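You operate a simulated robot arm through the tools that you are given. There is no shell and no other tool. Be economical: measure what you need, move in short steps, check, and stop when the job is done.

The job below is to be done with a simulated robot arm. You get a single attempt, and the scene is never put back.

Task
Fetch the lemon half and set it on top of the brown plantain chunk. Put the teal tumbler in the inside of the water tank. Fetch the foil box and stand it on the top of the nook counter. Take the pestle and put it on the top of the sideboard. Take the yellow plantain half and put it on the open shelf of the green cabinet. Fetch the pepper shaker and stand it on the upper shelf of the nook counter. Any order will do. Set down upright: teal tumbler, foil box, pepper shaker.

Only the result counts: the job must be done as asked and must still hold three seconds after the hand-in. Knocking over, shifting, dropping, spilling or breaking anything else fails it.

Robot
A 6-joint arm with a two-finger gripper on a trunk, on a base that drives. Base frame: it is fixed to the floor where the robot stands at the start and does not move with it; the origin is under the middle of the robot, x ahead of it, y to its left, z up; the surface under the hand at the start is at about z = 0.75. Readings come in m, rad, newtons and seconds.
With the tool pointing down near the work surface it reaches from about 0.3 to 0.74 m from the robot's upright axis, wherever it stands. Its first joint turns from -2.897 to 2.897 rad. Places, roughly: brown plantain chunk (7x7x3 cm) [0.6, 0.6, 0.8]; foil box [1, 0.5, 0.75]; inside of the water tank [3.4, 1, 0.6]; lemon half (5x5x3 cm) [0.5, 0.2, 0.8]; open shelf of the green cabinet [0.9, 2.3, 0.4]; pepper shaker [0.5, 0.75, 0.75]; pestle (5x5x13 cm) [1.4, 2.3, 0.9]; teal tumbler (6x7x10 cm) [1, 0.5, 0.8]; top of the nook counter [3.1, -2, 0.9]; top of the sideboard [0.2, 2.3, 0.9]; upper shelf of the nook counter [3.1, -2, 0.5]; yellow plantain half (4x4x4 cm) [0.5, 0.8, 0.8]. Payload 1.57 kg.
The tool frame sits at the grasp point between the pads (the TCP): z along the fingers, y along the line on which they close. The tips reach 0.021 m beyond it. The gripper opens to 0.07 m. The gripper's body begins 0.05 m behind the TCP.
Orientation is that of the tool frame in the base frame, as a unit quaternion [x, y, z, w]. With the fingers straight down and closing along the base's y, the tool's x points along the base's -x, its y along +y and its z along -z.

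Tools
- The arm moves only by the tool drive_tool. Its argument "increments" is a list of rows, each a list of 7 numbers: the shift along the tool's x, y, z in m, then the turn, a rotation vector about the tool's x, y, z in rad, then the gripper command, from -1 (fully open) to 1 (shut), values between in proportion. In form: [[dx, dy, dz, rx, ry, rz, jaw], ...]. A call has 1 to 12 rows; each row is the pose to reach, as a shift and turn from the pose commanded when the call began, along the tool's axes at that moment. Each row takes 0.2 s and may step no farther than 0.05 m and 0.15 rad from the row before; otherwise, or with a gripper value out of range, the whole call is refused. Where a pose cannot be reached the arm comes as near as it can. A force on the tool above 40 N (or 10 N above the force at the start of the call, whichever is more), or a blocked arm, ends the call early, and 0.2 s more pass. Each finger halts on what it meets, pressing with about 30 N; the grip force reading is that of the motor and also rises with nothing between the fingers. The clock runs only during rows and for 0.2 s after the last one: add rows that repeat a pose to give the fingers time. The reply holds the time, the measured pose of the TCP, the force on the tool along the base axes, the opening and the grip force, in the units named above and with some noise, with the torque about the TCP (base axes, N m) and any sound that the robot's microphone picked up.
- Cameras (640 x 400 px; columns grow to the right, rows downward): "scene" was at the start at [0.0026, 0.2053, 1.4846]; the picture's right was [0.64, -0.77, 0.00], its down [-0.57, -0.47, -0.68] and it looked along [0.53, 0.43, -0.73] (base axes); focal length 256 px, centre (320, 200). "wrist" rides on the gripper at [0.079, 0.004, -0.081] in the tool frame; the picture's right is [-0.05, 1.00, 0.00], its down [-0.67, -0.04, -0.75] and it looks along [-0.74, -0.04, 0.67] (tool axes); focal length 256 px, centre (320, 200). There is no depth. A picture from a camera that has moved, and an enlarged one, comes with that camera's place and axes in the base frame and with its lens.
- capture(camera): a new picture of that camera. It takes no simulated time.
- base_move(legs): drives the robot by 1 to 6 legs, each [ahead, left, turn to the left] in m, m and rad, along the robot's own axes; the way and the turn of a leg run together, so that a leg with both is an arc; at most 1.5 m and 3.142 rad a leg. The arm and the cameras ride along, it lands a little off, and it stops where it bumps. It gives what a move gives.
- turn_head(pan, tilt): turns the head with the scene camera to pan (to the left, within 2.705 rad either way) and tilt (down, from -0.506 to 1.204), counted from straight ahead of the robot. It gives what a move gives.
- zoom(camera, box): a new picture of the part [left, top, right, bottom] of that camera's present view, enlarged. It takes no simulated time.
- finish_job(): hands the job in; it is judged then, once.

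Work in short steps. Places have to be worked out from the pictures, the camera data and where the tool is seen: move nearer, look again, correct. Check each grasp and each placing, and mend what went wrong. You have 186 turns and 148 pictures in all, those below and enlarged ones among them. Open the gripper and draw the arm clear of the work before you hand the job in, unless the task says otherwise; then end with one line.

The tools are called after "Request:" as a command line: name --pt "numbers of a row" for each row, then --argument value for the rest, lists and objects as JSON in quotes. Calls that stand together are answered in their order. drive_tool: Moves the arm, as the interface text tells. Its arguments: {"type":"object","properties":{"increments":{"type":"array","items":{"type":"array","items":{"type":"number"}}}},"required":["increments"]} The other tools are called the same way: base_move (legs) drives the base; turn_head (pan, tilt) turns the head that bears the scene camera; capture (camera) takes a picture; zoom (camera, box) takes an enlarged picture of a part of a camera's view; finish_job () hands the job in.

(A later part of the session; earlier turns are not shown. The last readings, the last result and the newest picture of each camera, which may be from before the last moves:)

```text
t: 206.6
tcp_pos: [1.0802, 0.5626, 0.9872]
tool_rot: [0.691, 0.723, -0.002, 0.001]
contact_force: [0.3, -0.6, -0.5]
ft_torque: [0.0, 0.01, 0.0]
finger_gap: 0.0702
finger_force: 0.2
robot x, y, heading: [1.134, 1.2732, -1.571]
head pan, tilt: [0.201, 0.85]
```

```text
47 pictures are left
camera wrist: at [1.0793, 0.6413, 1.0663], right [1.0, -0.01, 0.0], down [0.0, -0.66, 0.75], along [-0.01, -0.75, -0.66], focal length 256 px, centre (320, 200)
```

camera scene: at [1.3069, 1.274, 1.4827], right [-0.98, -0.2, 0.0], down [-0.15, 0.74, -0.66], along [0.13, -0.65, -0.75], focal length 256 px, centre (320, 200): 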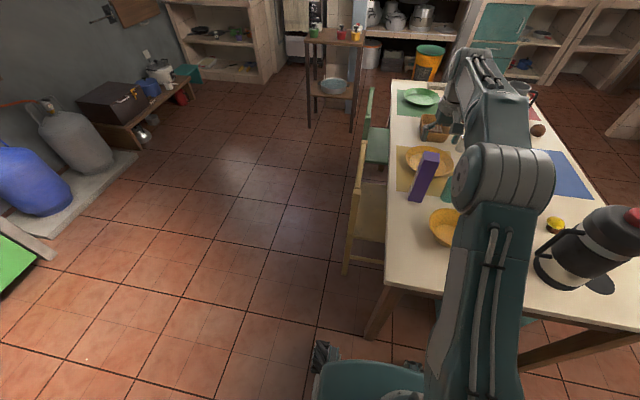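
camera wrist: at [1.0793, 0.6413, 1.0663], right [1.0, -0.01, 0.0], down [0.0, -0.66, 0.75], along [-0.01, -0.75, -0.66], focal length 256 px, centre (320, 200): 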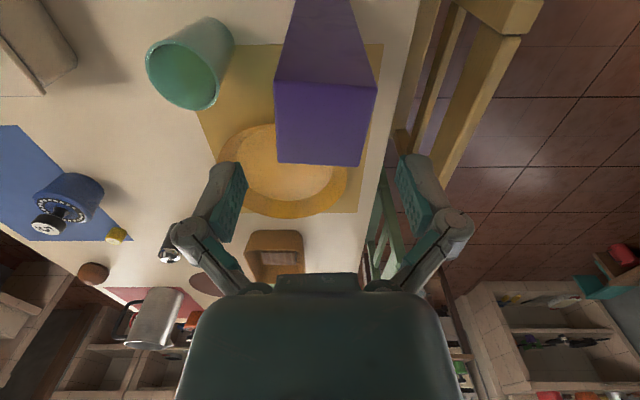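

Aligned. Descend to z≈0.908 and close.

Request:
drive_tool --pt "0 0 0.04 0 0 0 -1" --pt "0 0 0.078 0 0 0 -1" --pt "0 0 0.078 0 0 0 0" --pt "0 0 0.078 0 0 0 1" --pt "0 0 0.078 0 0 0 1"

Request:
capture --camera "wrist"

```text
t: 207.8
tcp_pos: [1.0785, 0.5648, 0.9149]
tool_rot: [0.692, 0.722, -0.006, 0.004]
contact_force: [2.9, -2.8, 36.6]
ft_torque: [-0.67, 0.42, -0.07]
finger_gap: 0.057
finger_force: 29.9
robot x, y, heading: [1.1376, 1.2696, -1.566]
head pan, tilt: [0.201, 0.85]
```

```text
46 pictures are left
camera wrist: at [1.0784, 0.6451, 0.9921], right [1.0, -0.01, 0.0], down [0.0, -0.66, 0.75], along [-0.01, -0.75, -0.66], focal length 256 px, centre (320, 200)
```

wrist: 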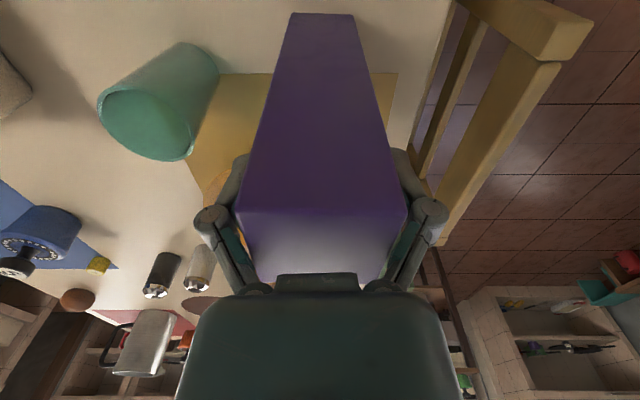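

Gripped at 0.057 m (palm lightly touching the box top). Lift.

Request:
drive_tool --pt "0 0 -0.01 0 0 0 1" --pt "0 0 -0.04 0 0 0 1" --pt "0 0 -0.08 0 0 0 1" --pt "0 0 -0.12 0 0 0 1" --pt "0.03 0 -0.15 0 0 0 1"

Request:
capture --camera "wrist"

Request:
capture --camera "scene"

```text
t: 209.0
tcp_pos: [1.0779, 0.5931, 1.0602]
tool_rot: [0.691, 0.723, -0.001, 0.0]
contact_force: [-0.5, -0.4, -3.3]
ft_torque: [0.01, 0.0, 0.03]
finger_gap: 0.0494
finger_force: 30.1
robot x, y, heading: [1.1371, 1.2686, -1.577]
head pan, tilt: [0.201, 0.85]
```

```text
45 pictures are left
camera wrist: at [1.0768, 0.6716, 1.1388], right [1.0, -0.01, 0.0], down [0.0, -0.67, 0.75], along [-0.01, -0.75, -0.67], focal length 256 px, centre (320, 200)
```

wrist: 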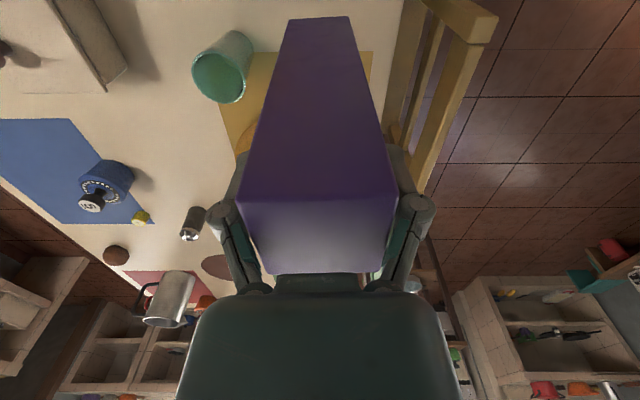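

```text
44 pictures are left
camera scene: at [1.3069, 1.2487, 1.4827], right [-0.98, -0.2, 0.0], down [-0.15, 0.74, -0.66], along [0.13, -0.65, -0.75], focal length 256 px, centre (320, 200)
```

scene: 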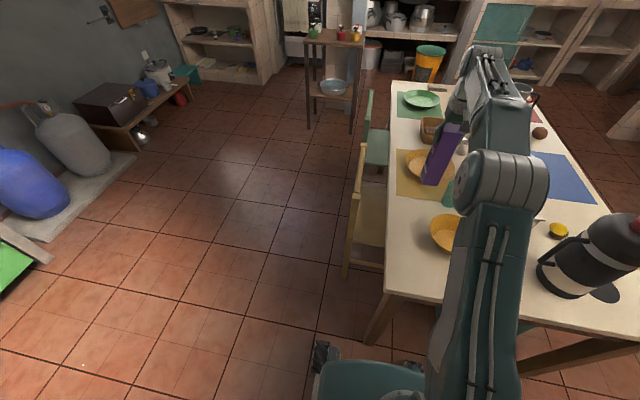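

Foil box held and vertical. Retract, raise, and drive back to the nook.

Request:
drive_tool --pt "0.04 0 -0.02 0 0 0 1" --pt "0.08 0 -0.04 0 0 0 1" --pt "0.12 0 -0.06 0 0 0 1" --pt "0.155 0 -0.07 0 0 0 1"

Request:
base_move --legs '[[-0.15, 0, 0], [0, 1.3, 0], [0, 0.32, 0], [1.1, 0, 0], [1.1, 0, 0], [0, 0, 0.295]]'

Request:
turn_head --pan 0.1 --tilt 0.6

Request:
capture --camera "scene"

Request:
capture --camera "wrist"

```text
t: 210.0
tcp_pos: [1.0706, 0.7478, 1.1262]
tool_rot: [0.691, 0.723, -0.002, 0.0]
contact_force: [0.3, -1.0, -2.2]
ft_torque: [0.03, 0.03, 0.01]
finger_gap: 0.0498
finger_force: 30.4
robot x, y, heading: [1.1369, 1.2685, -1.571]
head pan, tilt: [0.201, 0.85]
```

```text
t: 230.8
tcp_pos: [2.6854, -1.3428, 1.1271]
tool_rot: [0.603, 0.798, -0.002, 0.002]
contact_force: [-0.1, 0.6, -1.7]
ft_torque: [0.0, 0.02, -0.02]
finger_gap: 0.0494
finger_force: 29.5
robot x, y, heading: [2.6272, -0.8186, -1.336]
head pan, tilt: [0.201, 0.85]
```

```text
t: 231.6
tcp_pos: [2.6861, -1.3421, 1.1286]
tool_rot: [0.602, 0.798, -0.003, 0.002]
contact_force: [0.0, -0.8, -1.1]
ft_torque: [0.0, -0.02, 0.01]
finger_gap: 0.0498
finger_force: 29.9
robot x, y, heading: [2.628, -0.8144, -1.34]
head pan, tilt: [0.099, 0.6]
```

```text
43 pictures are left
camera scene: at [2.7944, -0.8124, 1.5035], right [-0.95, -0.32, 0.0], down [-0.18, 0.54, -0.82], along [0.27, -0.78, -0.57], focal length 256 px, centre (320, 200)
```

scene: 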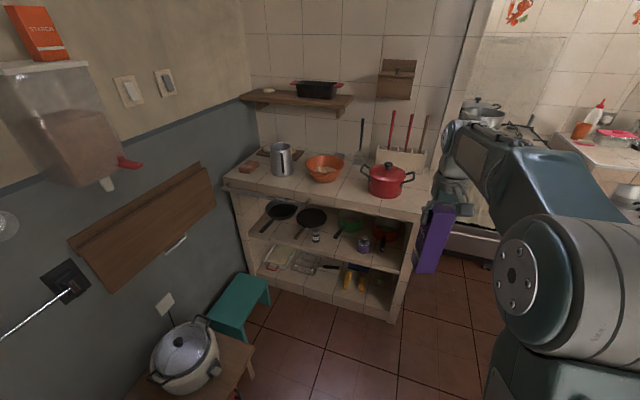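

```text
42 pictures are left
camera wrist: at [2.6667, -1.2657, 1.2074], right [0.97, 0.22, 0.0], down [0.15, -0.65, 0.75], along [0.17, -0.73, -0.66], focal length 256 px, centre (320, 200)
```

wrist: 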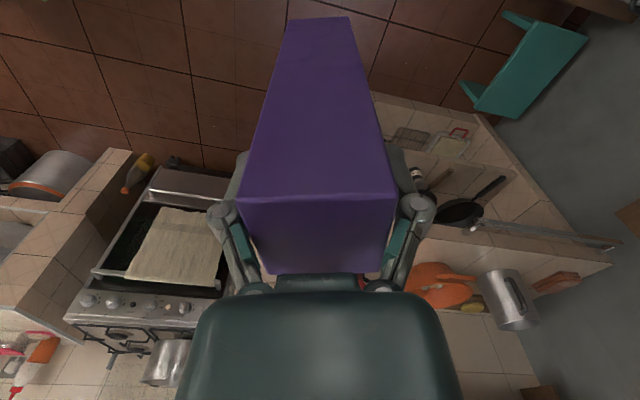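

Pepper stands on the shelf. Zoom on the counter top to pick the foil-box spot.

Request:
zoom --camera "scene" --box '[220, 120, 440, 260]'

```text
2.86 times, centred on (330, 190) of scene
camera zoom: at [2.7944, -0.8124, 1.5035], right [-0.95, -0.32, 0.0], down [-0.18, 0.54, -0.82], along [0.27, -0.78, -0.57], focal length 730 px, centre (291, 229)
```

zoom: 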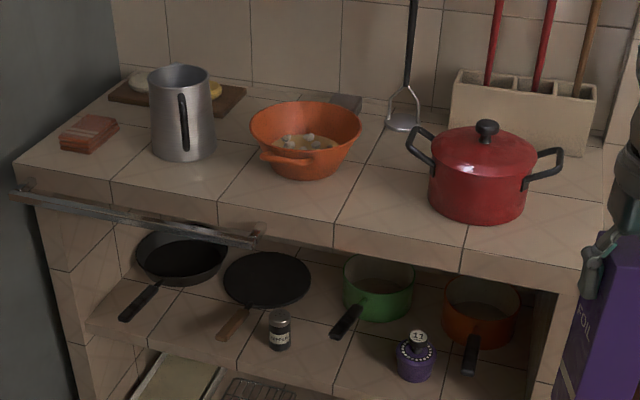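

Spot chosen: (2.985,−1.755), between bowl and red pot near the front. Adjust the base: turn left 0.1, left 0.094, forward 0.385.

Request:
base_move --legs '[[0, 0, 0.1], [0, 0.094, 0], [0.385, 0, 0]]'

Request:
capture --camera "wrist"

Request:
capture --camera "scene"

```text
t: 235.3
tcp_pos: [2.9473, -1.6846, 1.1281]
tool_rot: [0.564, 0.826, 0.0, 0.002]
contact_force: [-0.6, -0.6, -1.5]
ft_torque: [-0.01, -0.05, 0.02]
finger_gap: 0.0496
finger_force: 29.9
robot x, y, heading: [2.8475, -1.1653, -1.245]
head pan, tilt: [0.099, 0.6]
```

```text
40 pictures are left
camera wrist: at [2.9211, -1.6092, 1.207], right [0.95, 0.31, 0.0], down [0.21, -0.63, 0.75], along [0.23, -0.71, -0.66], focal length 256 px, centre (320, 200)
```

wrist: 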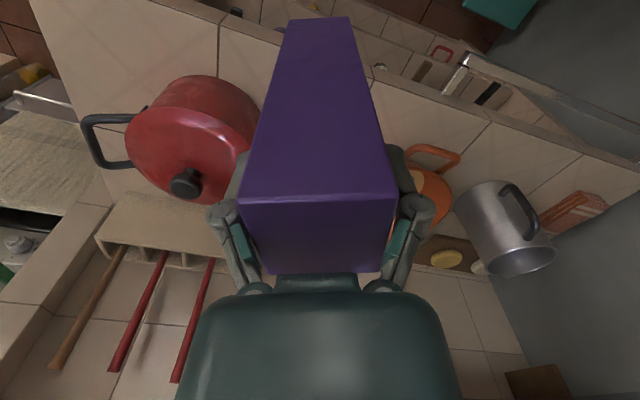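

```text
39 pictures are left
camera scene: at [3.0059, -1.1455, 1.504], right [-0.91, -0.41, 0.0], down [-0.23, 0.52, -0.82], along [0.34, -0.75, -0.57], focal length 256 px, centre (320, 200)
```

scene: 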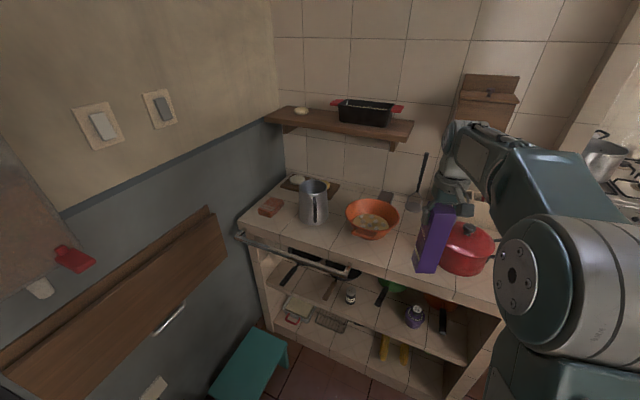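

Refined: counter edge y≈−1.727, pot handle tip x≈2.95, bowl rim x≈3.05. Target (3.0,−1.785); raise slightly and move there.

Request:
drive_tool --pt "0 0.005 -0.03 0 0 0 1" --pt "-0.04 0.012 -0.03 0 0 0 1" --pt "-0.08 0.019 -0.03 0 0 0 1" --pt "-0.111 0.019 -0.03 0 0 0 1" --pt "-0.111 0.019 0.01 0 0 0 1"

Request:
capture --camera "wrist"

Request:
zoom --camera "scene" --box '[300, 120, 520, 300]'

```text
t: 236.5
tcp_pos: [3.0061, -1.7807, 1.1241]
tool_rot: [0.564, 0.826, -0.002, 0.001]
contact_force: [0.2, 0.1, -1.9]
ft_torque: [0.02, 0.03, 0.01]
finger_gap: 0.0494
finger_force: 30.8
robot x, y, heading: [2.8456, -1.1693, -1.245]
head pan, tilt: [0.099, 0.6]
```

```text
38 pictures are left
camera wrist: at [2.9803, -1.7047, 1.2019], right [0.95, 0.31, 0.0], down [0.21, -0.63, 0.75], along [0.23, -0.71, -0.66], focal length 256 px, centre (320, 200)
```

wrist: 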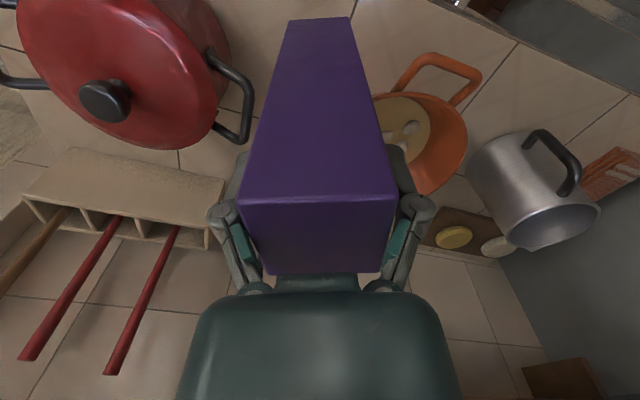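

```text
2.22 times, centred on (410, 210) of scene
camera zoom: at [3.0109, -1.1445, 1.5035], right [-0.91, -0.41, 0.0], down [-0.23, 0.52, -0.82], along [0.34, -0.75, -0.57], focal length 568 px, centre (120, 178)
```

zoom: 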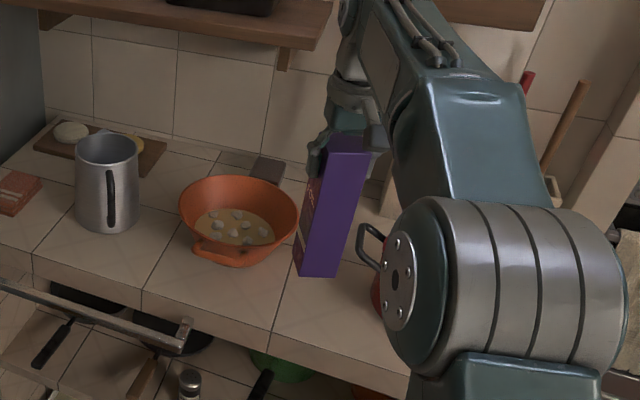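

Clear on both sides. Lower 5.5 cm, then in small steps to contact.

Request:
drive_tool --pt "0 0 0.03 0 0 0 1" --pt "0 0 0.05 0 0 0 1" --pt "0 0 0.056 0 0 0 1"

Request:
drive_tool --pt "0 0 0.003 0 0 0 1" --pt "0 0 0.006 0 0 0 1"

```text
t: 237.3
tcp_pos: [3.0055, -1.7813, 1.0653]
tool_rot: [0.565, 0.825, -0.002, 0.002]
contact_force: [0.3, 0.6, -1.5]
ft_torque: [0.02, -0.03, 0.0]
finger_gap: 0.0495
finger_force: 30.0
robot x, y, heading: [2.8447, -1.1677, -1.247]
head pan, tilt: [0.099, 0.6]
```

```text
t: 237.9
tcp_pos: [3.0075, -1.7815, 1.0594]
tool_rot: [0.565, 0.825, -0.002, 0.002]
contact_force: [0.0, 0.2, -2.1]
ft_torque: [0.0, 0.02, 0.01]
finger_gap: 0.0497
finger_force: 30.1
robot x, y, heading: [2.8491, -1.1621, -1.244]
head pan, tilt: [0.099, 0.6]
```

Not yet touching; continue down.

Request:
drive_tool --pt "0 0 0.003 0 0 0 1" --pt "0 0 0.006 0 0 0 1"

Request:
drive_tool --pt "0 0 0.003 0 0 0 1" --pt "0 0 0.005 0 0 0 1"

Request:
zoom --camera "scene" --box '[300, 120, 520, 300]'

```text
t: 238.5
tcp_pos: [3.0076, -1.7804, 1.0514]
tool_rot: [0.564, 0.826, -0.002, 0.003]
contact_force: [0.5, 0.6, -1.7]
ft_torque: [0.0, 0.02, -0.01]
finger_gap: 0.0497
finger_force: 29.6
robot x, y, heading: [2.8499, -1.1625, -1.247]
head pan, tilt: [0.099, 0.6]
```

```text
t: 239.1
tcp_pos: [3.0099, -1.7804, 1.0466]
tool_rot: [0.564, 0.826, -0.002, 0.002]
contact_force: [0.1, -1.1, -1.8]
ft_torque: [0.01, -0.01, 0.01]
finger_gap: 0.0493
finger_force: 29.7
robot x, y, heading: [2.8479, -1.1637, -1.243]
head pan, tilt: [0.099, 0.6]
```

```text
2.22 times, centred on (410, 210) of scene
camera zoom: at [3.0103, -1.1447, 1.5035], right [-0.91, -0.41, 0.0], down [-0.23, 0.52, -0.82], along [0.34, -0.75, -0.57], focal length 568 px, centre (120, 178)
```

zoom: 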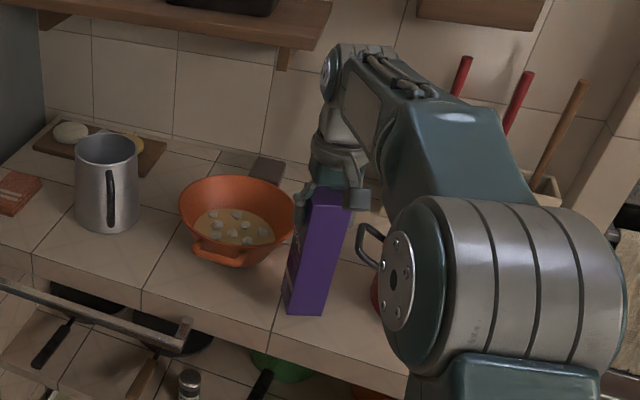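

Nearly there. Continue in 4 mm steps.

Request:
drive_tool --pt "0 0 0.002 0 0 0 1" --pt "0 0 0.004 0 0 0 1"

Request:
drive_tool --pt "0 0 0.002 0 0 0 1" --pt "0 0 0.004 0 0 0 1"

Request:
drive_tool --pt "0 0 0.002 0 0 0 1" --pt "0 0 0.003 0 0 0 1"

```text
t: 239.7
tcp_pos: [3.008, -1.7793, 1.0425]
tool_rot: [0.565, 0.825, -0.002, 0.001]
contact_force: [0.5, 0.2, -1.8]
ft_torque: [-0.03, 0.02, 0.02]
finger_gap: 0.0496
finger_force: 30.0
robot x, y, heading: [2.8483, -1.1624, -1.245]
head pan, tilt: [0.099, 0.6]
```

```text
t: 240.3
tcp_pos: [3.0083, -1.7807, 1.0373]
tool_rot: [0.565, 0.825, -0.003, 0.002]
contact_force: [-0.5, 0.4, -2.2]
ft_torque: [0.0, 0.0, 0.02]
finger_gap: 0.0496
finger_force: 29.9
robot x, y, heading: [2.8496, -1.1679, -1.241]
head pan, tilt: [0.099, 0.6]
```

```text
t: 240.9
tcp_pos: [3.0084, -1.7801, 1.0346]
tool_rot: [0.565, 0.825, -0.002, 0.001]
contact_force: [-0.1, -0.5, -2.4]
ft_torque: [-0.02, -0.01, 0.02]
finger_gap: 0.0494
finger_force: 30.1
robot x, y, heading: [2.8455, -1.1637, -1.241]
head pan, tilt: [0.099, 0.6]
```

Still no contact; keep going.

Request:
drive_tool --pt "0 0 0.002 0 0 0 1" --pt "0 0 0.004 0 0 0 1" --pt "0 0 0.006 0 0 0 1"

Request:
drive_tool --pt "0 0 0.002 0 0 0 1" --pt "0 0 0.004 0 0 0 1" --pt "0 0 0.006 0 0 0 1"

Request:
zoom --camera "scene" --box '[380, 200, 480, 270]'

```text
t: 241.7
tcp_pos: [3.0087, -1.7812, 1.0296]
tool_rot: [0.564, 0.825, -0.002, 0.001]
contact_force: [-0.1, 0.5, -2.3]
ft_torque: [0.01, 0.01, -0.01]
finger_gap: 0.0493
finger_force: 30.1
robot x, y, heading: [2.8483, -1.1668, -1.254]
head pan, tilt: [0.099, 0.6]
```

```text
t: 242.6
tcp_pos: [3.0077, -1.7822, 1.0294]
tool_rot: [0.564, 0.825, -0.006, 0.007]
contact_force: [-0.6, 4.2, 8.8]
ft_torque: [0.94, 0.12, 0.0]
finger_gap: 0.0498
finger_force: 29.6
robot x, y, heading: [2.8484, -1.1676, -1.248]
head pan, tilt: [0.099, 0.6]
stopped in row 3: the force on the tool passed its limit at 42 N (the readings are from after the stop); the commanded pose is now the measured one
```

```text
5.71 times, centred on (430, 235) of scene
camera zoom: at [3.0101, -1.1435, 1.5036], right [-0.91, -0.41, 0.0], down [-0.23, 0.52, -0.82], along [0.34, -0.75, -0.57], focal length 1460 px, centre (-309, 0)
```

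zoom: 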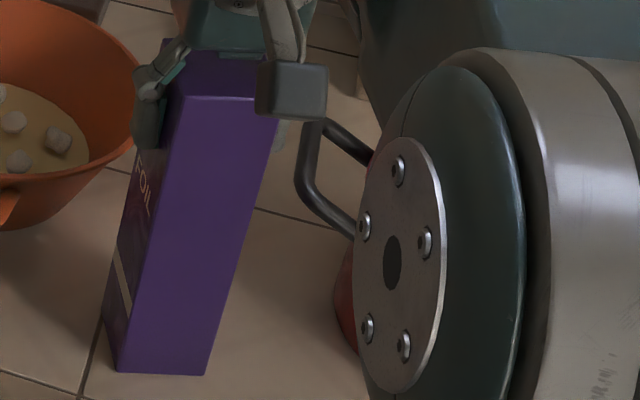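

Contact made (TCP 1.029). Ease up 1 mm and open slowly.

Request:
drive_tool --pt "0 0 -0.001 0 0 0 1" --pt "0 0 -0.001 0 0 0 0.2" --pt "0 0 -0.001 0 0 0 -0.3" --pt "0 0 -0.001 0 0 0 -0.7" --pt "0 0 -0.001 0 0 0 -1" --pt "0 0 -0.001 0 0 0 -1"

Request:
capture --camera "wrist"

```text
t: 244.0
tcp_pos: [3.0094, -1.781, 1.0283]
tool_rot: [0.564, 0.826, -0.006, 0.005]
contact_force: [0.3, -0.1, 0.1]
ft_torque: [-0.03, 0.0, -0.01]
finger_gap: 0.0698
finger_force: 0.1
robot x, y, heading: [2.8503, -1.1681, -1.245]
head pan, tilt: [0.099, 0.6]
```

```text
34 pictures are left
camera wrist: at [2.9827, -1.7057, 1.1064], right [0.95, 0.31, 0.0], down [0.21, -0.62, 0.76], along [0.23, -0.72, -0.66], focal length 256 px, centre (320, 200)
```

wrist: 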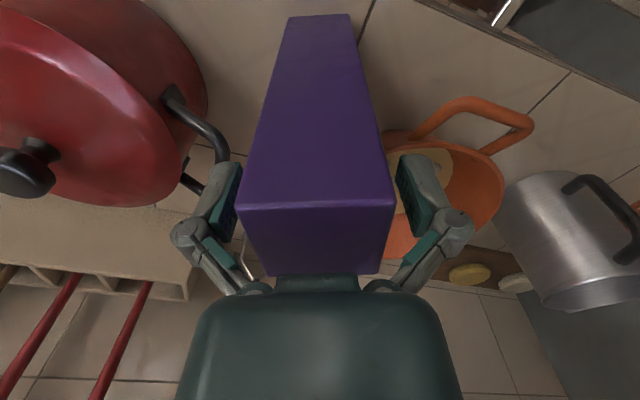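

Box stands free. Raise straight up and back away.

Request:
drive_tool --pt "0 0 -0.02 0 0 0 -1" --pt "0 0 -0.05 0 0 0 -1" --pt "0 0 -0.08 0 0 0 -1" --pt "0 0 -0.1 0 0 0 -1"

Request:
base_move --legs '[[-0.4, 0, 0]]'

Request:
capture --camera "scene"

```text
t: 245.0
tcp_pos: [3.0072, -1.7814, 1.1288]
tool_rot: [0.564, 0.826, -0.006, 0.006]
contact_force: [0.1, 0.0, 0.3]
ft_torque: [0.01, 0.01, 0.0]
finger_gap: 0.0705
finger_force: 0.1
robot x, y, heading: [2.8468, -1.1652, -1.25]
head pan, tilt: [0.099, 0.6]
```

```text
t: 247.6
tcp_pos: [2.8749, -1.3919, 1.1297]
tool_rot: [0.566, 0.824, -0.006, 0.006]
contact_force: [-0.1, 0.0, 0.2]
ft_torque: [0.03, 0.0, 0.0]
finger_gap: 0.0697
finger_force: 0.1
robot x, y, heading: [2.7155, -0.7763, -1.254]
head pan, tilt: [0.099, 0.6]
```

```text
33 pictures are left
camera scene: at [2.8803, -0.7564, 1.5035], right [-0.91, -0.41, 0.0], down [-0.23, 0.52, -0.82], along [0.34, -0.75, -0.57], focal length 256 px, centre (320, 200)
```

scene: 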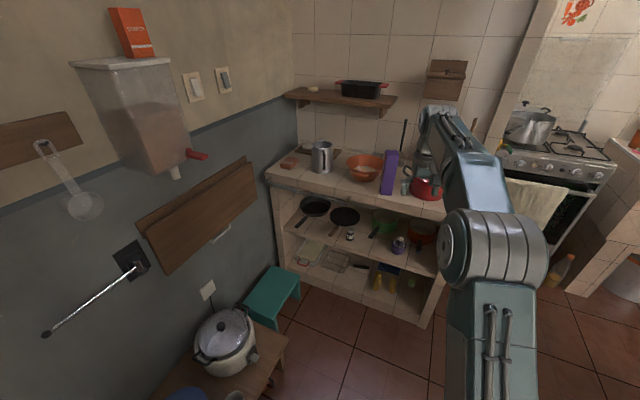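

Both nook items stand well. Return to the table for the tumbler.

Request:
base_move --legs '[[0, 0, -0.317], [-1.05, 0, 0], [-1.0, 0, 0], [0, -1.4, 0], [0, -0.3, 0]]'

Request:
capture --camera "wrist"

```text
t: 267.1
tcp_pos: [0.9629, 0.603, 1.1288]
tool_rot: [0.677, 0.736, -0.008, 0.005]
contact_force: [0.1, -0.1, 0.7]
ft_torque: [0.02, 0.02, -0.01]
finger_gap: 0.0697
finger_force: 0.0
robot x, y, heading: [0.9823, 1.2361, -1.532]
head pan, tilt: [0.099, 0.6]
```

```text
32 pictures are left
camera wrist: at [0.9595, 0.6829, 1.2073], right [1.0, 0.03, 0.0], down [0.02, -0.65, 0.76], along [0.02, -0.76, -0.65], focal length 256 px, centre (320, 200)
```

wrist: 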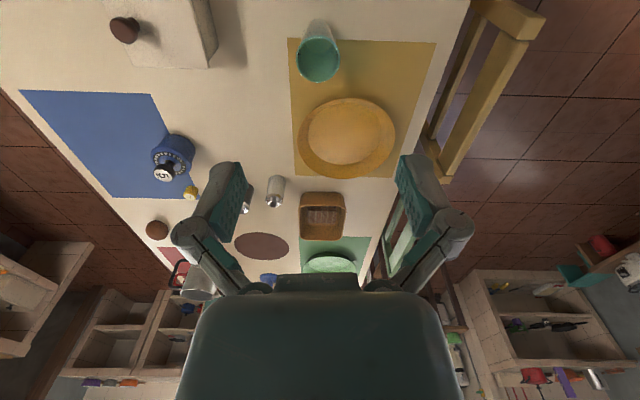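

Tumbler rim ≈5.8 cm, centre ≈(0.960,0.549), rim z≈0.85. Move above to z≈0.93 and re-measure.

Request:
drive_tool --pt "-0.03 -0.002 0.03 0 0 0 -1" --pt "-0.052 -0.003 0.07 0 0 0 -1" --pt "-0.052 -0.003 0.115 0 0 0 -1" --pt "-0.052 -0.003 0.16 0 0 0 -1" --pt "-0.052 -0.003 0.2 0 0 0 -1"

Request:
capture --camera "wrist"

```text
t: 268.4
tcp_pos: [0.9612, 0.5444, 0.93]
tool_rot: [0.677, 0.736, -0.007, 0.006]
contact_force: [1.8, 0.1, -0.1]
ft_torque: [0.04, 0.01, 0.02]
finger_gap: 0.07
finger_force: 0.1
robot x, y, heading: [0.981, 1.238, -1.532]
head pan, tilt: [0.099, 0.6]
```

```text
31 pictures are left
camera wrist: at [0.9573, 0.6246, 1.0088], right [1.0, 0.03, 0.0], down [0.02, -0.65, 0.76], along [0.02, -0.76, -0.65], focal length 256 px, centre (320, 200)
```

wrist: 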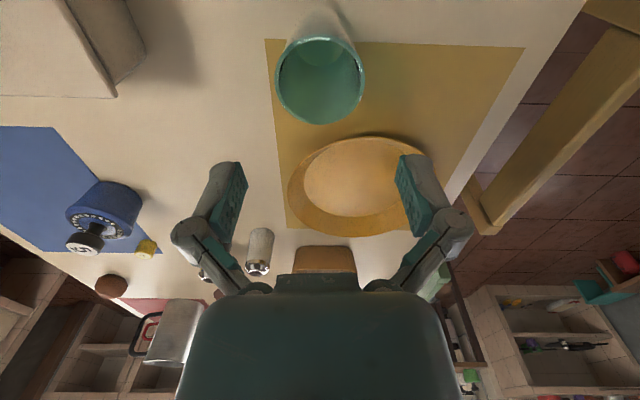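

Rim centre (0.959,0.549), dia ≈0.056. Descend around it to z≈0.815, checking force.

Request:
drive_tool --pt "0.004 -0.002 0.0 0 0 0 -1" --pt "0.004 -0.002 0.045 0 0 0 -1" --pt "0.004 -0.002 0.075 0 0 0 -1"

Request:
capture --camera "wrist"

```text
t: 269.1
tcp_pos: [0.9591, 0.5488, 0.8557]
tool_rot: [0.677, 0.736, -0.008, 0.007]
contact_force: [1.4, -0.1, -0.3]
ft_torque: [-0.01, 0.0, -0.01]
finger_gap: 0.0702
finger_force: 0.0
robot x, y, heading: [0.9787, 1.2378, -1.534]
head pan, tilt: [0.099, 0.6]
```

```text
30 pictures are left
camera wrist: at [0.9554, 0.6293, 0.9343], right [1.0, 0.03, 0.0], down [0.02, -0.65, 0.76], along [0.02, -0.76, -0.65], focal length 256 px, centre (320, 200)
```

wrist: 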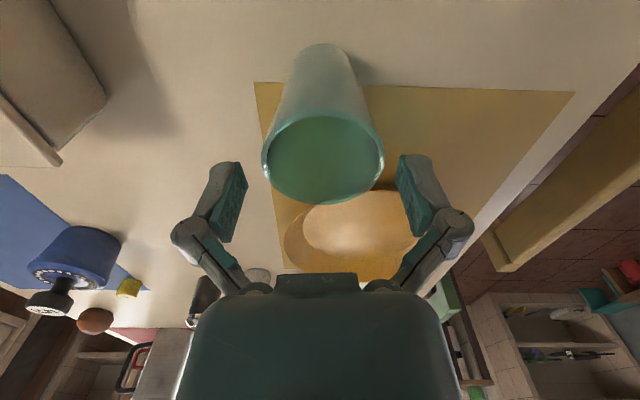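

Centred. Descend to 0.815 and close gently.

Request:
drive_tool --pt "0.003 0 0.02 0 0 0 -1" --pt "0.003 0 0.041 0 0 0 -1" --pt "0.003 0 0.041 0 0 0 -0.5" --pt "0.003 0 0.041 0 0 0 0.2" --pt "0.003 0 0.041 0 0 0 0.4" --pt "0.003 0 0.041 0 0 0 0.4"

Request:
capture --camera "wrist"

```text
t: 270.6
tcp_pos: [0.9578, 0.5535, 0.8144]
tool_rot: [0.677, 0.736, -0.007, 0.006]
contact_force: [0.8, 0.0, 1.3]
ft_torque: [0.02, -0.01, 0.01]
finger_gap: 0.0573
finger_force: 29.7
robot x, y, heading: [0.9781, 1.234, -1.531]
head pan, tilt: [0.099, 0.6]
```

```text
29 pictures are left
camera wrist: at [0.9541, 0.634, 0.8924], right [1.0, 0.03, 0.0], down [0.02, -0.65, 0.76], along [0.02, -0.76, -0.65], focal length 256 px, centre (320, 200)
```

wrist: 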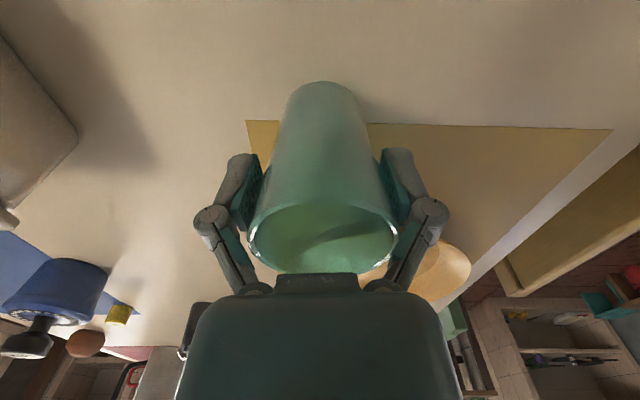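

Gripped at 0.057. Lift.

Request:
drive_tool --pt "0 0 -0.01 0 0 0 1" --pt "0 0 -0.05 0 0 0 1" --pt "0 0 -0.1 0 0 0 1" --pt "0 0 -0.15 0 0 0 1" --pt "0 0 -0.2 0 0 0 1" --pt "0.04 0 -0.23 0 0 0 1" --pt "0.08 0 -0.25 0 0 0 1" --pt "0.12 0 -0.25 0 0 0 1"

Request:
capture --camera "wrist"

```text
t: 272.4
tcp_pos: [0.9494, 0.6753, 1.0606]
tool_rot: [0.677, 0.736, -0.007, 0.005]
contact_force: [0.1, -0.3, -1.3]
ft_torque: [0.04, 0.02, 0.0]
finger_gap: 0.0571
finger_force: 29.8
robot x, y, heading: [0.9797, 1.2387, -1.532]
head pan, tilt: [0.099, 0.6]
```

```text
28 pictures are left
camera wrist: at [0.945, 0.755, 1.1389], right [1.0, 0.03, 0.0], down [0.02, -0.65, 0.76], along [0.02, -0.76, -0.65], focal length 256 px, centre (320, 200)
```

wrist: 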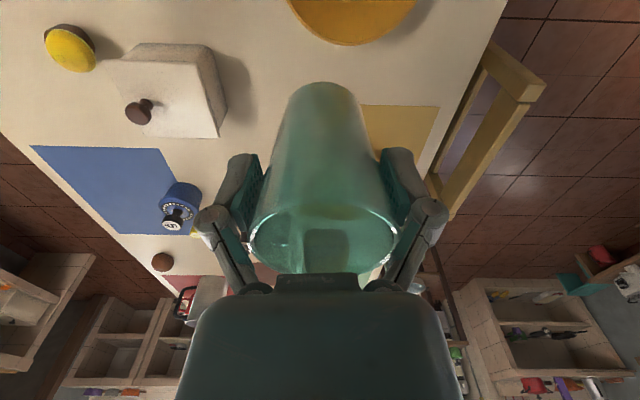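

Tumbler held. Back off, turn to face +x, and drive to the tank.

Request:
base_move --legs '[[-0.17, 0, 0], [0, 0, 1.53], [1.4, 0, 0], [0, -0.42, 0]]'

Request:
turn_head --pan 0.1 --tilt 0.7

Request:
capture --camera "scene"

Request:
capture --camera "wrist"

```text
t: 286.4
tcp_pos: [2.9323, 0.8761, 1.0609]
tool_rot: [-0.011, 1.0, -0.001, 0.008]
contact_force: [-0.1, 0.5, -0.9]
ft_torque: [-0.08, 0.02, 0.04]
finger_gap: 0.0507
finger_force: 29.5
robot x, y, heading: [2.3731, 0.9396, -0.024]
head pan, tilt: [0.099, 0.6]
```

```text
t: 287.0
tcp_pos: [2.9332, 0.8745, 1.0611]
tool_rot: [-0.012, 1.0, 0.0, 0.008]
contact_force: [0.3, 0.2, -0.7]
ft_torque: [-0.07, -0.01, 0.0]
finger_gap: 0.0508
finger_force: 29.5
robot x, y, heading: [2.3737, 0.9399, -0.024]
head pan, tilt: [0.099, 0.7]
```

```text
27 pictures are left
camera scene: at [2.4033, 1.1029, 1.4946], right [0.08, -1.0, 0.0], down [-0.64, -0.05, -0.76], along [0.76, 0.06, -0.65], focal length 256 px, centre (320, 200)
```

scene: 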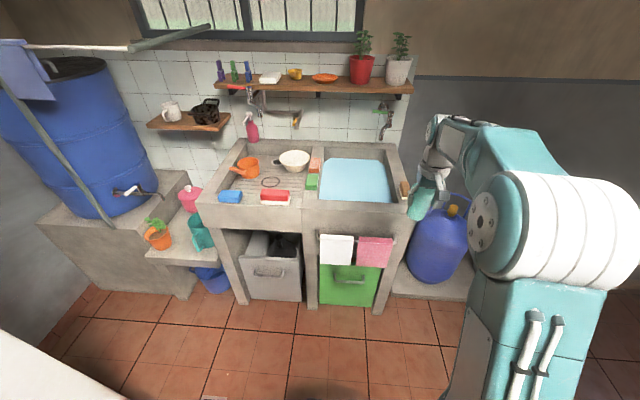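

```text
26 pictures are left
camera wrist: at [2.8502, 0.8767, 1.1395], right [0.03, 1.0, 0.0], down [0.65, -0.02, 0.76], along [0.76, -0.02, -0.65], focal length 256 px, centre (320, 200)
```

wrist: 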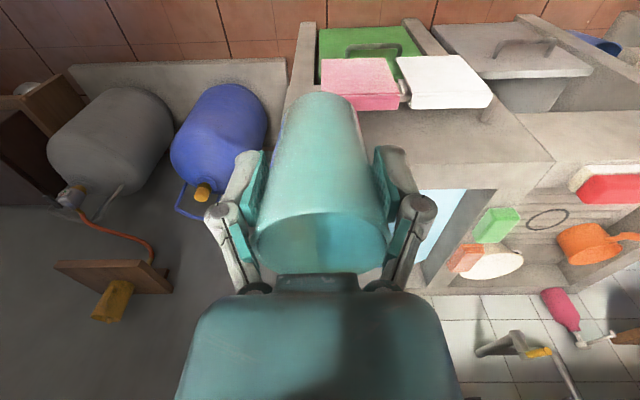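

The grip narrowed (0.051): the cup seems to have shifted in the fingers. Zoom to check its tilt.

Request:
zoom --camera "wrist" --box '[200, 70, 440, 300]'

Request:
zoom --camera "scene" --box '[290, 110, 490, 260]'

```text
1.74 times, centred on (320, 185) of wrist
camera zoom: at [2.8502, 0.8767, 1.1395], right [0.03, 1.0, 0.0], down [0.65, -0.02, 0.76], along [0.76, -0.02, -0.65], focal length 445 px, centre (320, 226)
```

zoom: 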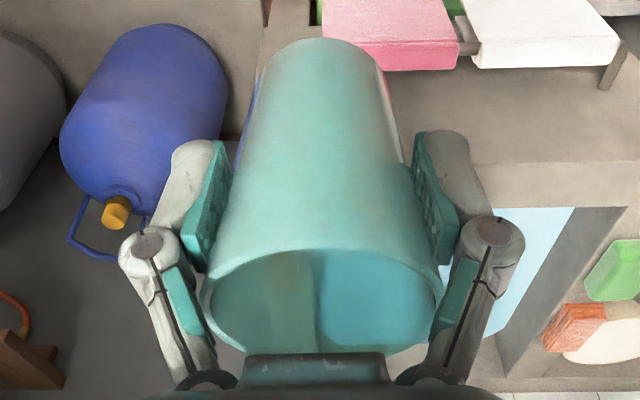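

```text
2.67 times, centred on (390, 185) of scene
camera zoom: at [2.4033, 1.1029, 1.4946], right [0.08, -1.0, 0.0], down [-0.64, -0.05, -0.76], along [0.76, 0.06, -0.65], focal length 681 px, centre (133, 240)
```

zoom: 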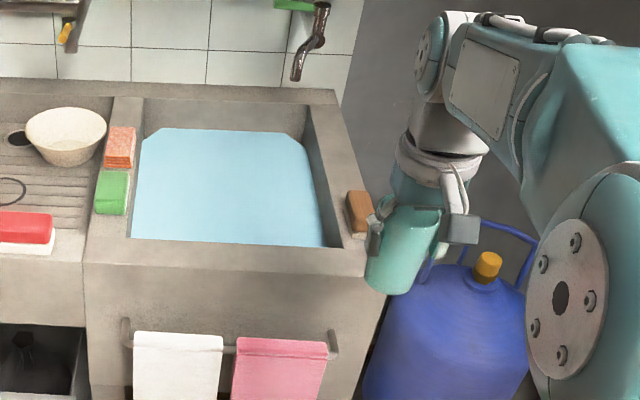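

Cup is only slightly tilted. Basin interior ≈ x 3.19–3.61, y 0.87–1.17, rim ≈0.825, floor ≈0.6. Strafe left 0.15, forward 0.37 so the cup comes over the basin.

Request:
base_move --legs '[[0, 0, 0.024], [0, 0.15, 0], [0.37, 0, 0]]'

Request:
capture --camera "wrist"

Request:
capture --camera "scene"

```text
t: 290.7
tcp_pos: [3.3086, 1.035, 1.0607]
tool_rot: [-0.023, 1.0, -0.001, 0.01]
contact_force: [-0.1, -0.5, 0.1]
ft_torque: [0.02, 0.02, 0.01]
finger_gap: 0.0504
finger_force: 30.0
robot x, y, heading: [2.7461, 1.0873, 0.006]
head pan, tilt: [0.099, 0.7]
```

```text
23 pictures are left
camera wrist: at [3.2253, 1.0354, 1.1393], right [0.01, 1.0, 0.0], down [0.65, -0.01, 0.76], along [0.76, 0.0, -0.65], focal length 256 px, centre (320, 200)
```

wrist: 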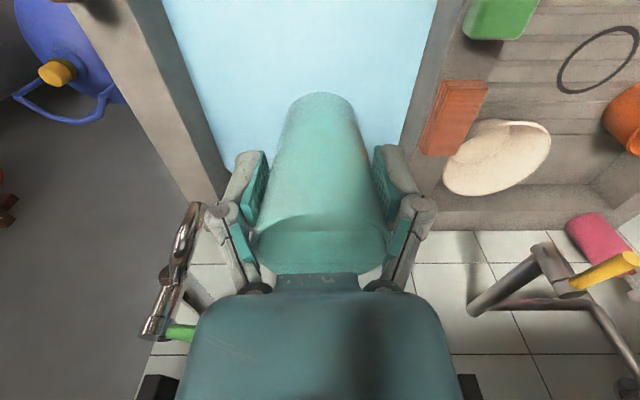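

```text
22 pictures are left
camera scene: at [2.7727, 1.25, 1.495], right [0.1, -0.99, 0.0], down [-0.64, -0.07, -0.76], along [0.76, 0.08, -0.65], focal length 256 px, centre (320, 200)
```

scene: 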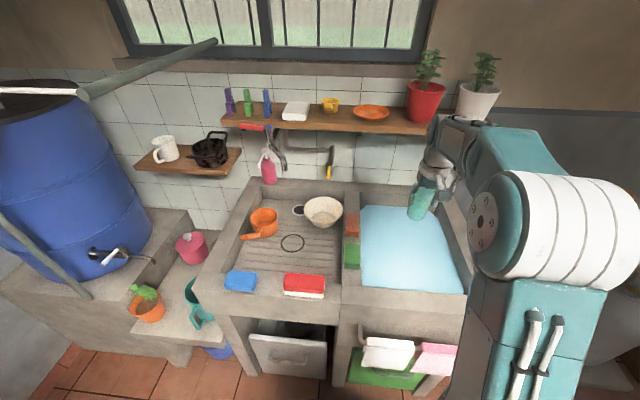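

Cup is over the water. Extend 9 cm and lower to TCP z≈0.80.

Request:
drive_tool --pt "-0.045 -0.005 0 0 0 0 1" --pt "-0.09 -0.01 0 0 0 0 1" --pt "-0.09 -0.01 0.045 0 0 0 1" --pt "-0.09 -0.01 0.09 0 0 0 1" --pt "-0.09 -0.01 0.135 0 0 0 1" --pt "-0.09 -0.01 0.18 0 0 0 1" --pt "-0.09 -0.01 0.225 0 0 0 1" --pt "-0.09 -0.01 0.26 0 0 0 1"

Request:
capture --camera "wrist"

Request:
zoom --camera "scene" --box '[330, 100, 530, 320]'

```text
t: 292.5
tcp_pos: [3.399, 1.0297, 0.8035]
tool_rot: [-0.024, 1.0, 0.0, 0.009]
contact_force: [0.1, -0.2, 0.4]
ft_torque: [0.02, 0.02, -0.02]
finger_gap: 0.0503
finger_force: 30.8
robot x, y, heading: [2.746, 1.0924, -0.003]
head pan, tilt: [0.099, 0.7]
```

```text
21 pictures are left
camera wrist: at [3.3176, 1.0296, 0.8818], right [0.01, 1.0, 0.0], down [0.65, 0.0, 0.76], along [0.76, 0.0, -0.65], focal length 256 px, centre (320, 200)
```

wrist: 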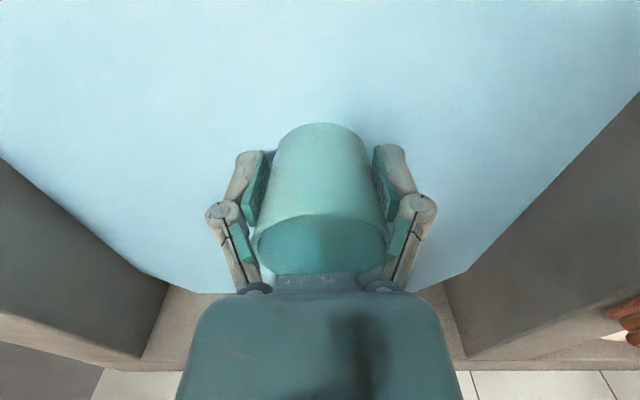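

```text
1.82 times, centred on (430, 210) of scene
camera zoom: at [2.7734, 1.2503, 1.4949], right [0.1, -0.99, 0.0], down [-0.64, -0.07, -0.76], along [0.76, 0.08, -0.65], focal length 465 px, centre (120, 182)
```

zoom: 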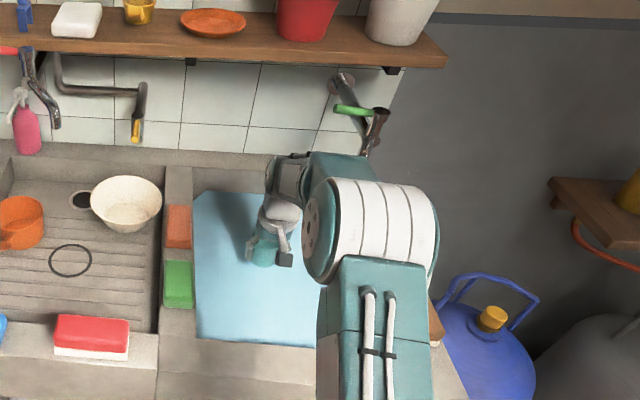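

The lower part of the cup is entering the water. Continue down to ≈0.70, then small steps.

Request:
drive_tool --pt "0 0 0.03 0 0 0 1" --pt "0 0 0.06 0 0 0 1" --pt "0 0 0.09 0 0 0 1" --pt "0 0 0.11 0 0 0 1"

Request:
drive_tool --pt "0 0 0.004 0 0 0 1" --pt "0 0 0.008 0 0 0 1" --pt "0 0 0.012 0 0 0 1" --pt "0 0 0.016 0 0 0 1"

Request:
capture --camera "wrist"

```text
t: 293.5
tcp_pos: [3.4044, 1.0312, 0.6938]
tool_rot: [-0.024, 1.0, 0.0, 0.01]
contact_force: [-0.5, 0.2, -1.6]
ft_torque: [-0.03, 0.03, -0.04]
finger_gap: 0.0505
finger_force: 30.2
robot x, y, heading: [2.7484, 1.0914, 0.003]
head pan, tilt: [0.099, 0.7]
```

```text
t: 294.5
tcp_pos: [3.4052, 1.0308, 0.6829]
tool_rot: [-0.024, 1.0, 0.0, 0.013]
contact_force: [-9.8, -1.1, 39.6]
ft_torque: [0.03, -0.26, -0.03]
finger_gap: 0.0502
finger_force: 29.9
robot x, y, heading: [2.7452, 1.0896, 0.008]
head pan, tilt: [0.099, 0.7]
```

```text
19 pictures are left
camera wrist: at [3.3228, 1.0298, 0.7595], right [0.01, 1.0, 0.0], down [0.65, 0.0, 0.76], along [0.76, 0.0, -0.65], focal length 256 px, centre (320, 200)
```

wrist: 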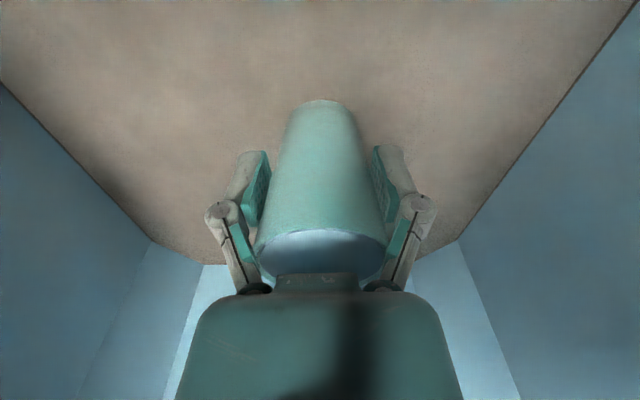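

Cup rests on the tank floor (39 N). Ease up 4 mm, then open slowly.

Request:
drive_tool --pt "0 0 -0.003 0 0 0 1" --pt "0 0 -0.004 0 0 0 1" --pt "0 0 -0.004 0 0 0 0.2" --pt "0 0 -0.004 0 0 0 -0.3" --pt "0 0 -0.004 0 0 0 -0.7" --pt "0 0 -0.004 0 0 0 -1" --pt "0 0 -0.004 0 0 0 -1"

Request:
capture --camera "wrist"

```text
t: 296.1
tcp_pos: [3.4033, 1.0299, 0.6808]
tool_rot: [-0.024, 1.0, 0.001, 0.009]
contact_force: [0.1, -0.5, 0.3]
ft_torque: [0.04, 0.02, 0.02]
finger_gap: 0.0699
finger_force: 0.0
robot x, y, heading: [2.7478, 1.0939, 0.001]
head pan, tilt: [0.099, 0.7]
```

```text
18 pictures are left
camera wrist: at [3.3218, 1.0303, 0.7594], right [0.01, 1.0, 0.0], down [0.65, 0.0, 0.76], along [0.76, 0.0, -0.65], focal length 256 px, centre (320, 200)
```

wrist: 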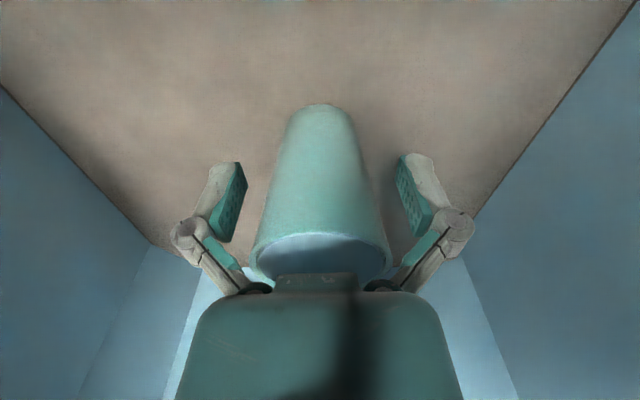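

The cup stands free. Raise slowly straight up.

Request:
drive_tool --pt "0 0 -0.01 0 0 0 -1" --pt "0 0 -0.025 0 0 0 -1" --pt "0 0 -0.05 0 0 0 -1" --pt "0 0 -0.09 0 0 0 -1" --pt "0 0 -0.135 0 0 0 -1" --pt "0 0 -0.18 0 0 0 -1" --pt "0 0 -0.225 0 0 0 -1" --pt "0 0 -0.27 0 0 0 -1" --pt "0 0 -0.315 0 0 0 -1" --pt "0 0 -0.36 0 0 0 -1"

Request:
capture --camera "wrist"

```text
t: 298.3
tcp_pos: [3.3955, 1.0306, 1.0394]
tool_rot: [-0.023, 1.0, 0.0, 0.008]
contact_force: [-0.5, 0.3, -0.3]
ft_torque: [0.02, 0.02, -0.03]
finger_gap: 0.0702
finger_force: 0.1
robot x, y, heading: [2.7491, 1.0927, 0.002]
head pan, tilt: [0.099, 0.7]
```

```text
17 pictures are left
camera wrist: at [3.3143, 1.0303, 1.1173], right [0.01, 1.0, 0.0], down [0.65, 0.0, 0.76], along [0.76, 0.0, -0.65], focal length 256 px, centre (320, 200)
```

wrist: 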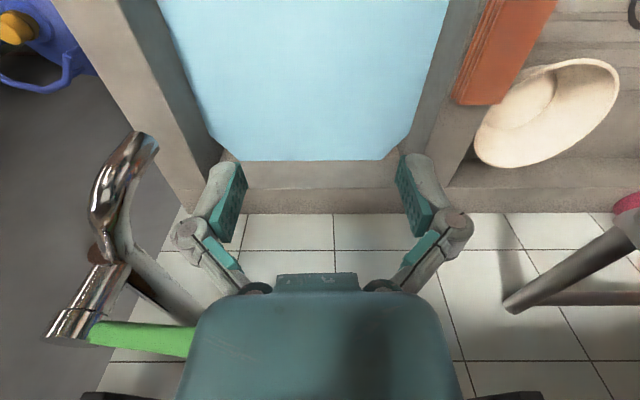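

Hand is clear of the tank. Back away and take final checks of the tank and table.

Request:
base_move --legs '[[-0.45, 0, 0]]'

Request:
capture --camera "scene"

Request:
turn_head --pan 2.65 --tilt 0.5

Request:
capture --camera "scene"

```text
t: 301.1
tcp_pos: [2.9453, 1.0325, 1.0389]
tool_rot: [-0.027, 1.0, 0.0, 0.008]
contact_force: [-0.1, 0.3, 0.1]
ft_torque: [-0.01, -0.04, 0.01]
finger_gap: 0.0702
finger_force: 0.1
robot x, y, heading: [2.2982, 1.0854, 0.007]
head pan, tilt: [0.099, 0.7]
```

```text
16 pictures are left
camera scene: at [2.3203, 1.2486, 1.4949], right [0.11, -0.99, 0.0], down [-0.64, -0.07, -0.76], along [0.76, 0.08, -0.65], focal length 256 px, centre (320, 200)
```

scene: 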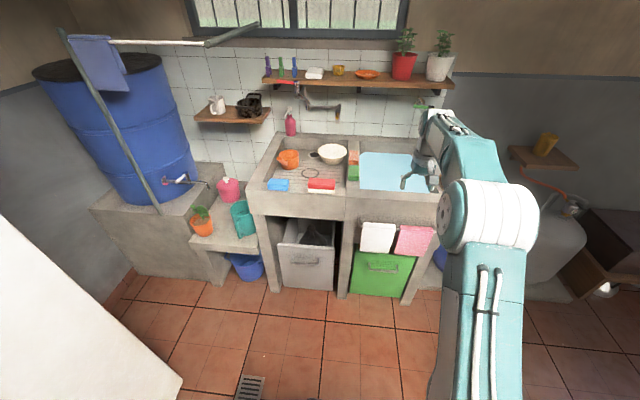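

```text
t: 303.4
tcp_pos: [2.9438, 1.0316, 1.04]
tool_rot: [-0.026, 1.0, 0.0, 0.009]
contact_force: [-1.2, 0.3, -0.5]
ft_torque: [-0.01, 0.0, 0.0]
finger_gap: 0.07
finger_force: 0.1
robot x, y, heading: [2.2945, 1.0895, 0.007]
head pan, tilt: [2.649, 0.499]
```

```text
15 pictures are left
camera scene: at [2.1553, 1.282, 1.5129], right [0.47, 0.88, 0.0], down [0.42, -0.22, -0.88], along [-0.78, 0.41, -0.48], focal length 256 px, centre (320, 200)
```

scene: 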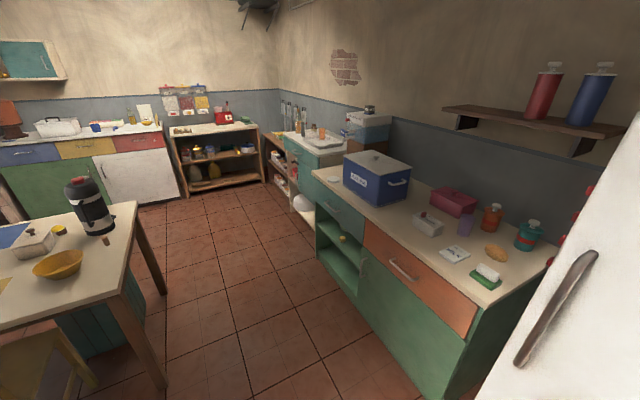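

Quick zooms: pestle on the sideboard and lemon on the chunk.

Request:
zoom --camera "scene" --box '[270, 100, 370, 260]'

Request:
zoom --camera "scene" --box '[0, 170, 140, 300]'

```text
2.50 times, centred on (320, 180) of scene
camera zoom: at [2.1553, 1.282, 1.5129], right [0.47, 0.88, 0.0], down [0.42, -0.22, -0.88], along [-0.78, 0.41, -0.48], focal length 639 px, centre (320, 250)
```

zoom: 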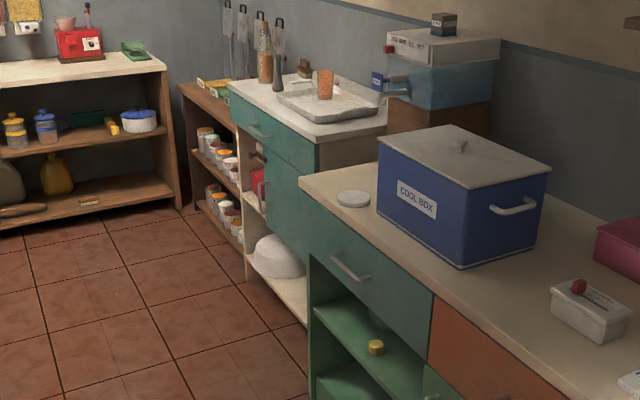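

```text
3.08 times, centred on (70, 235) of scene
camera zoom: at [2.1553, 1.282, 1.5129], right [0.47, 0.88, 0.0], down [0.42, -0.22, -0.88], along [-0.78, 0.41, -0.48], focal length 786 px, centre (1089, 92)
```

zoom: 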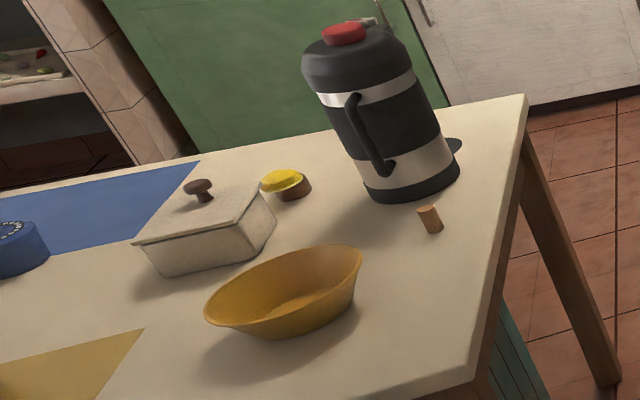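

Lemon looks slightly offset from here; zoom tighter.

Request:
zoom --camera "scene" --box '[45, 215, 85, 245]'

```text
13.33 times, centred on (65, 230) of scene
camera zoom: at [2.1553, 1.282, 1.5129], right [0.47, 0.88, 0.0], down [0.42, -0.22, -0.88], along [-0.78, 0.41, -0.48], focal length 3407 px, centre (3720, -200)
```

zoom: 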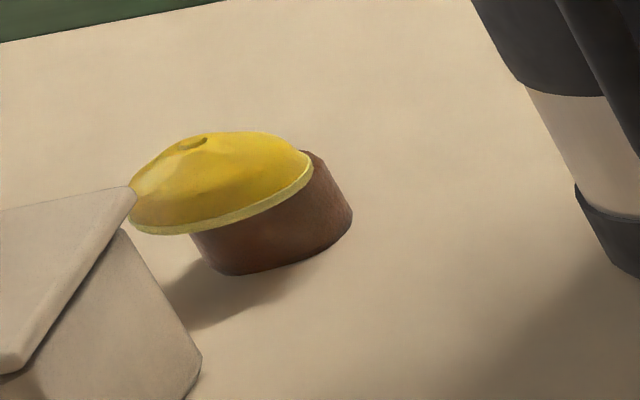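

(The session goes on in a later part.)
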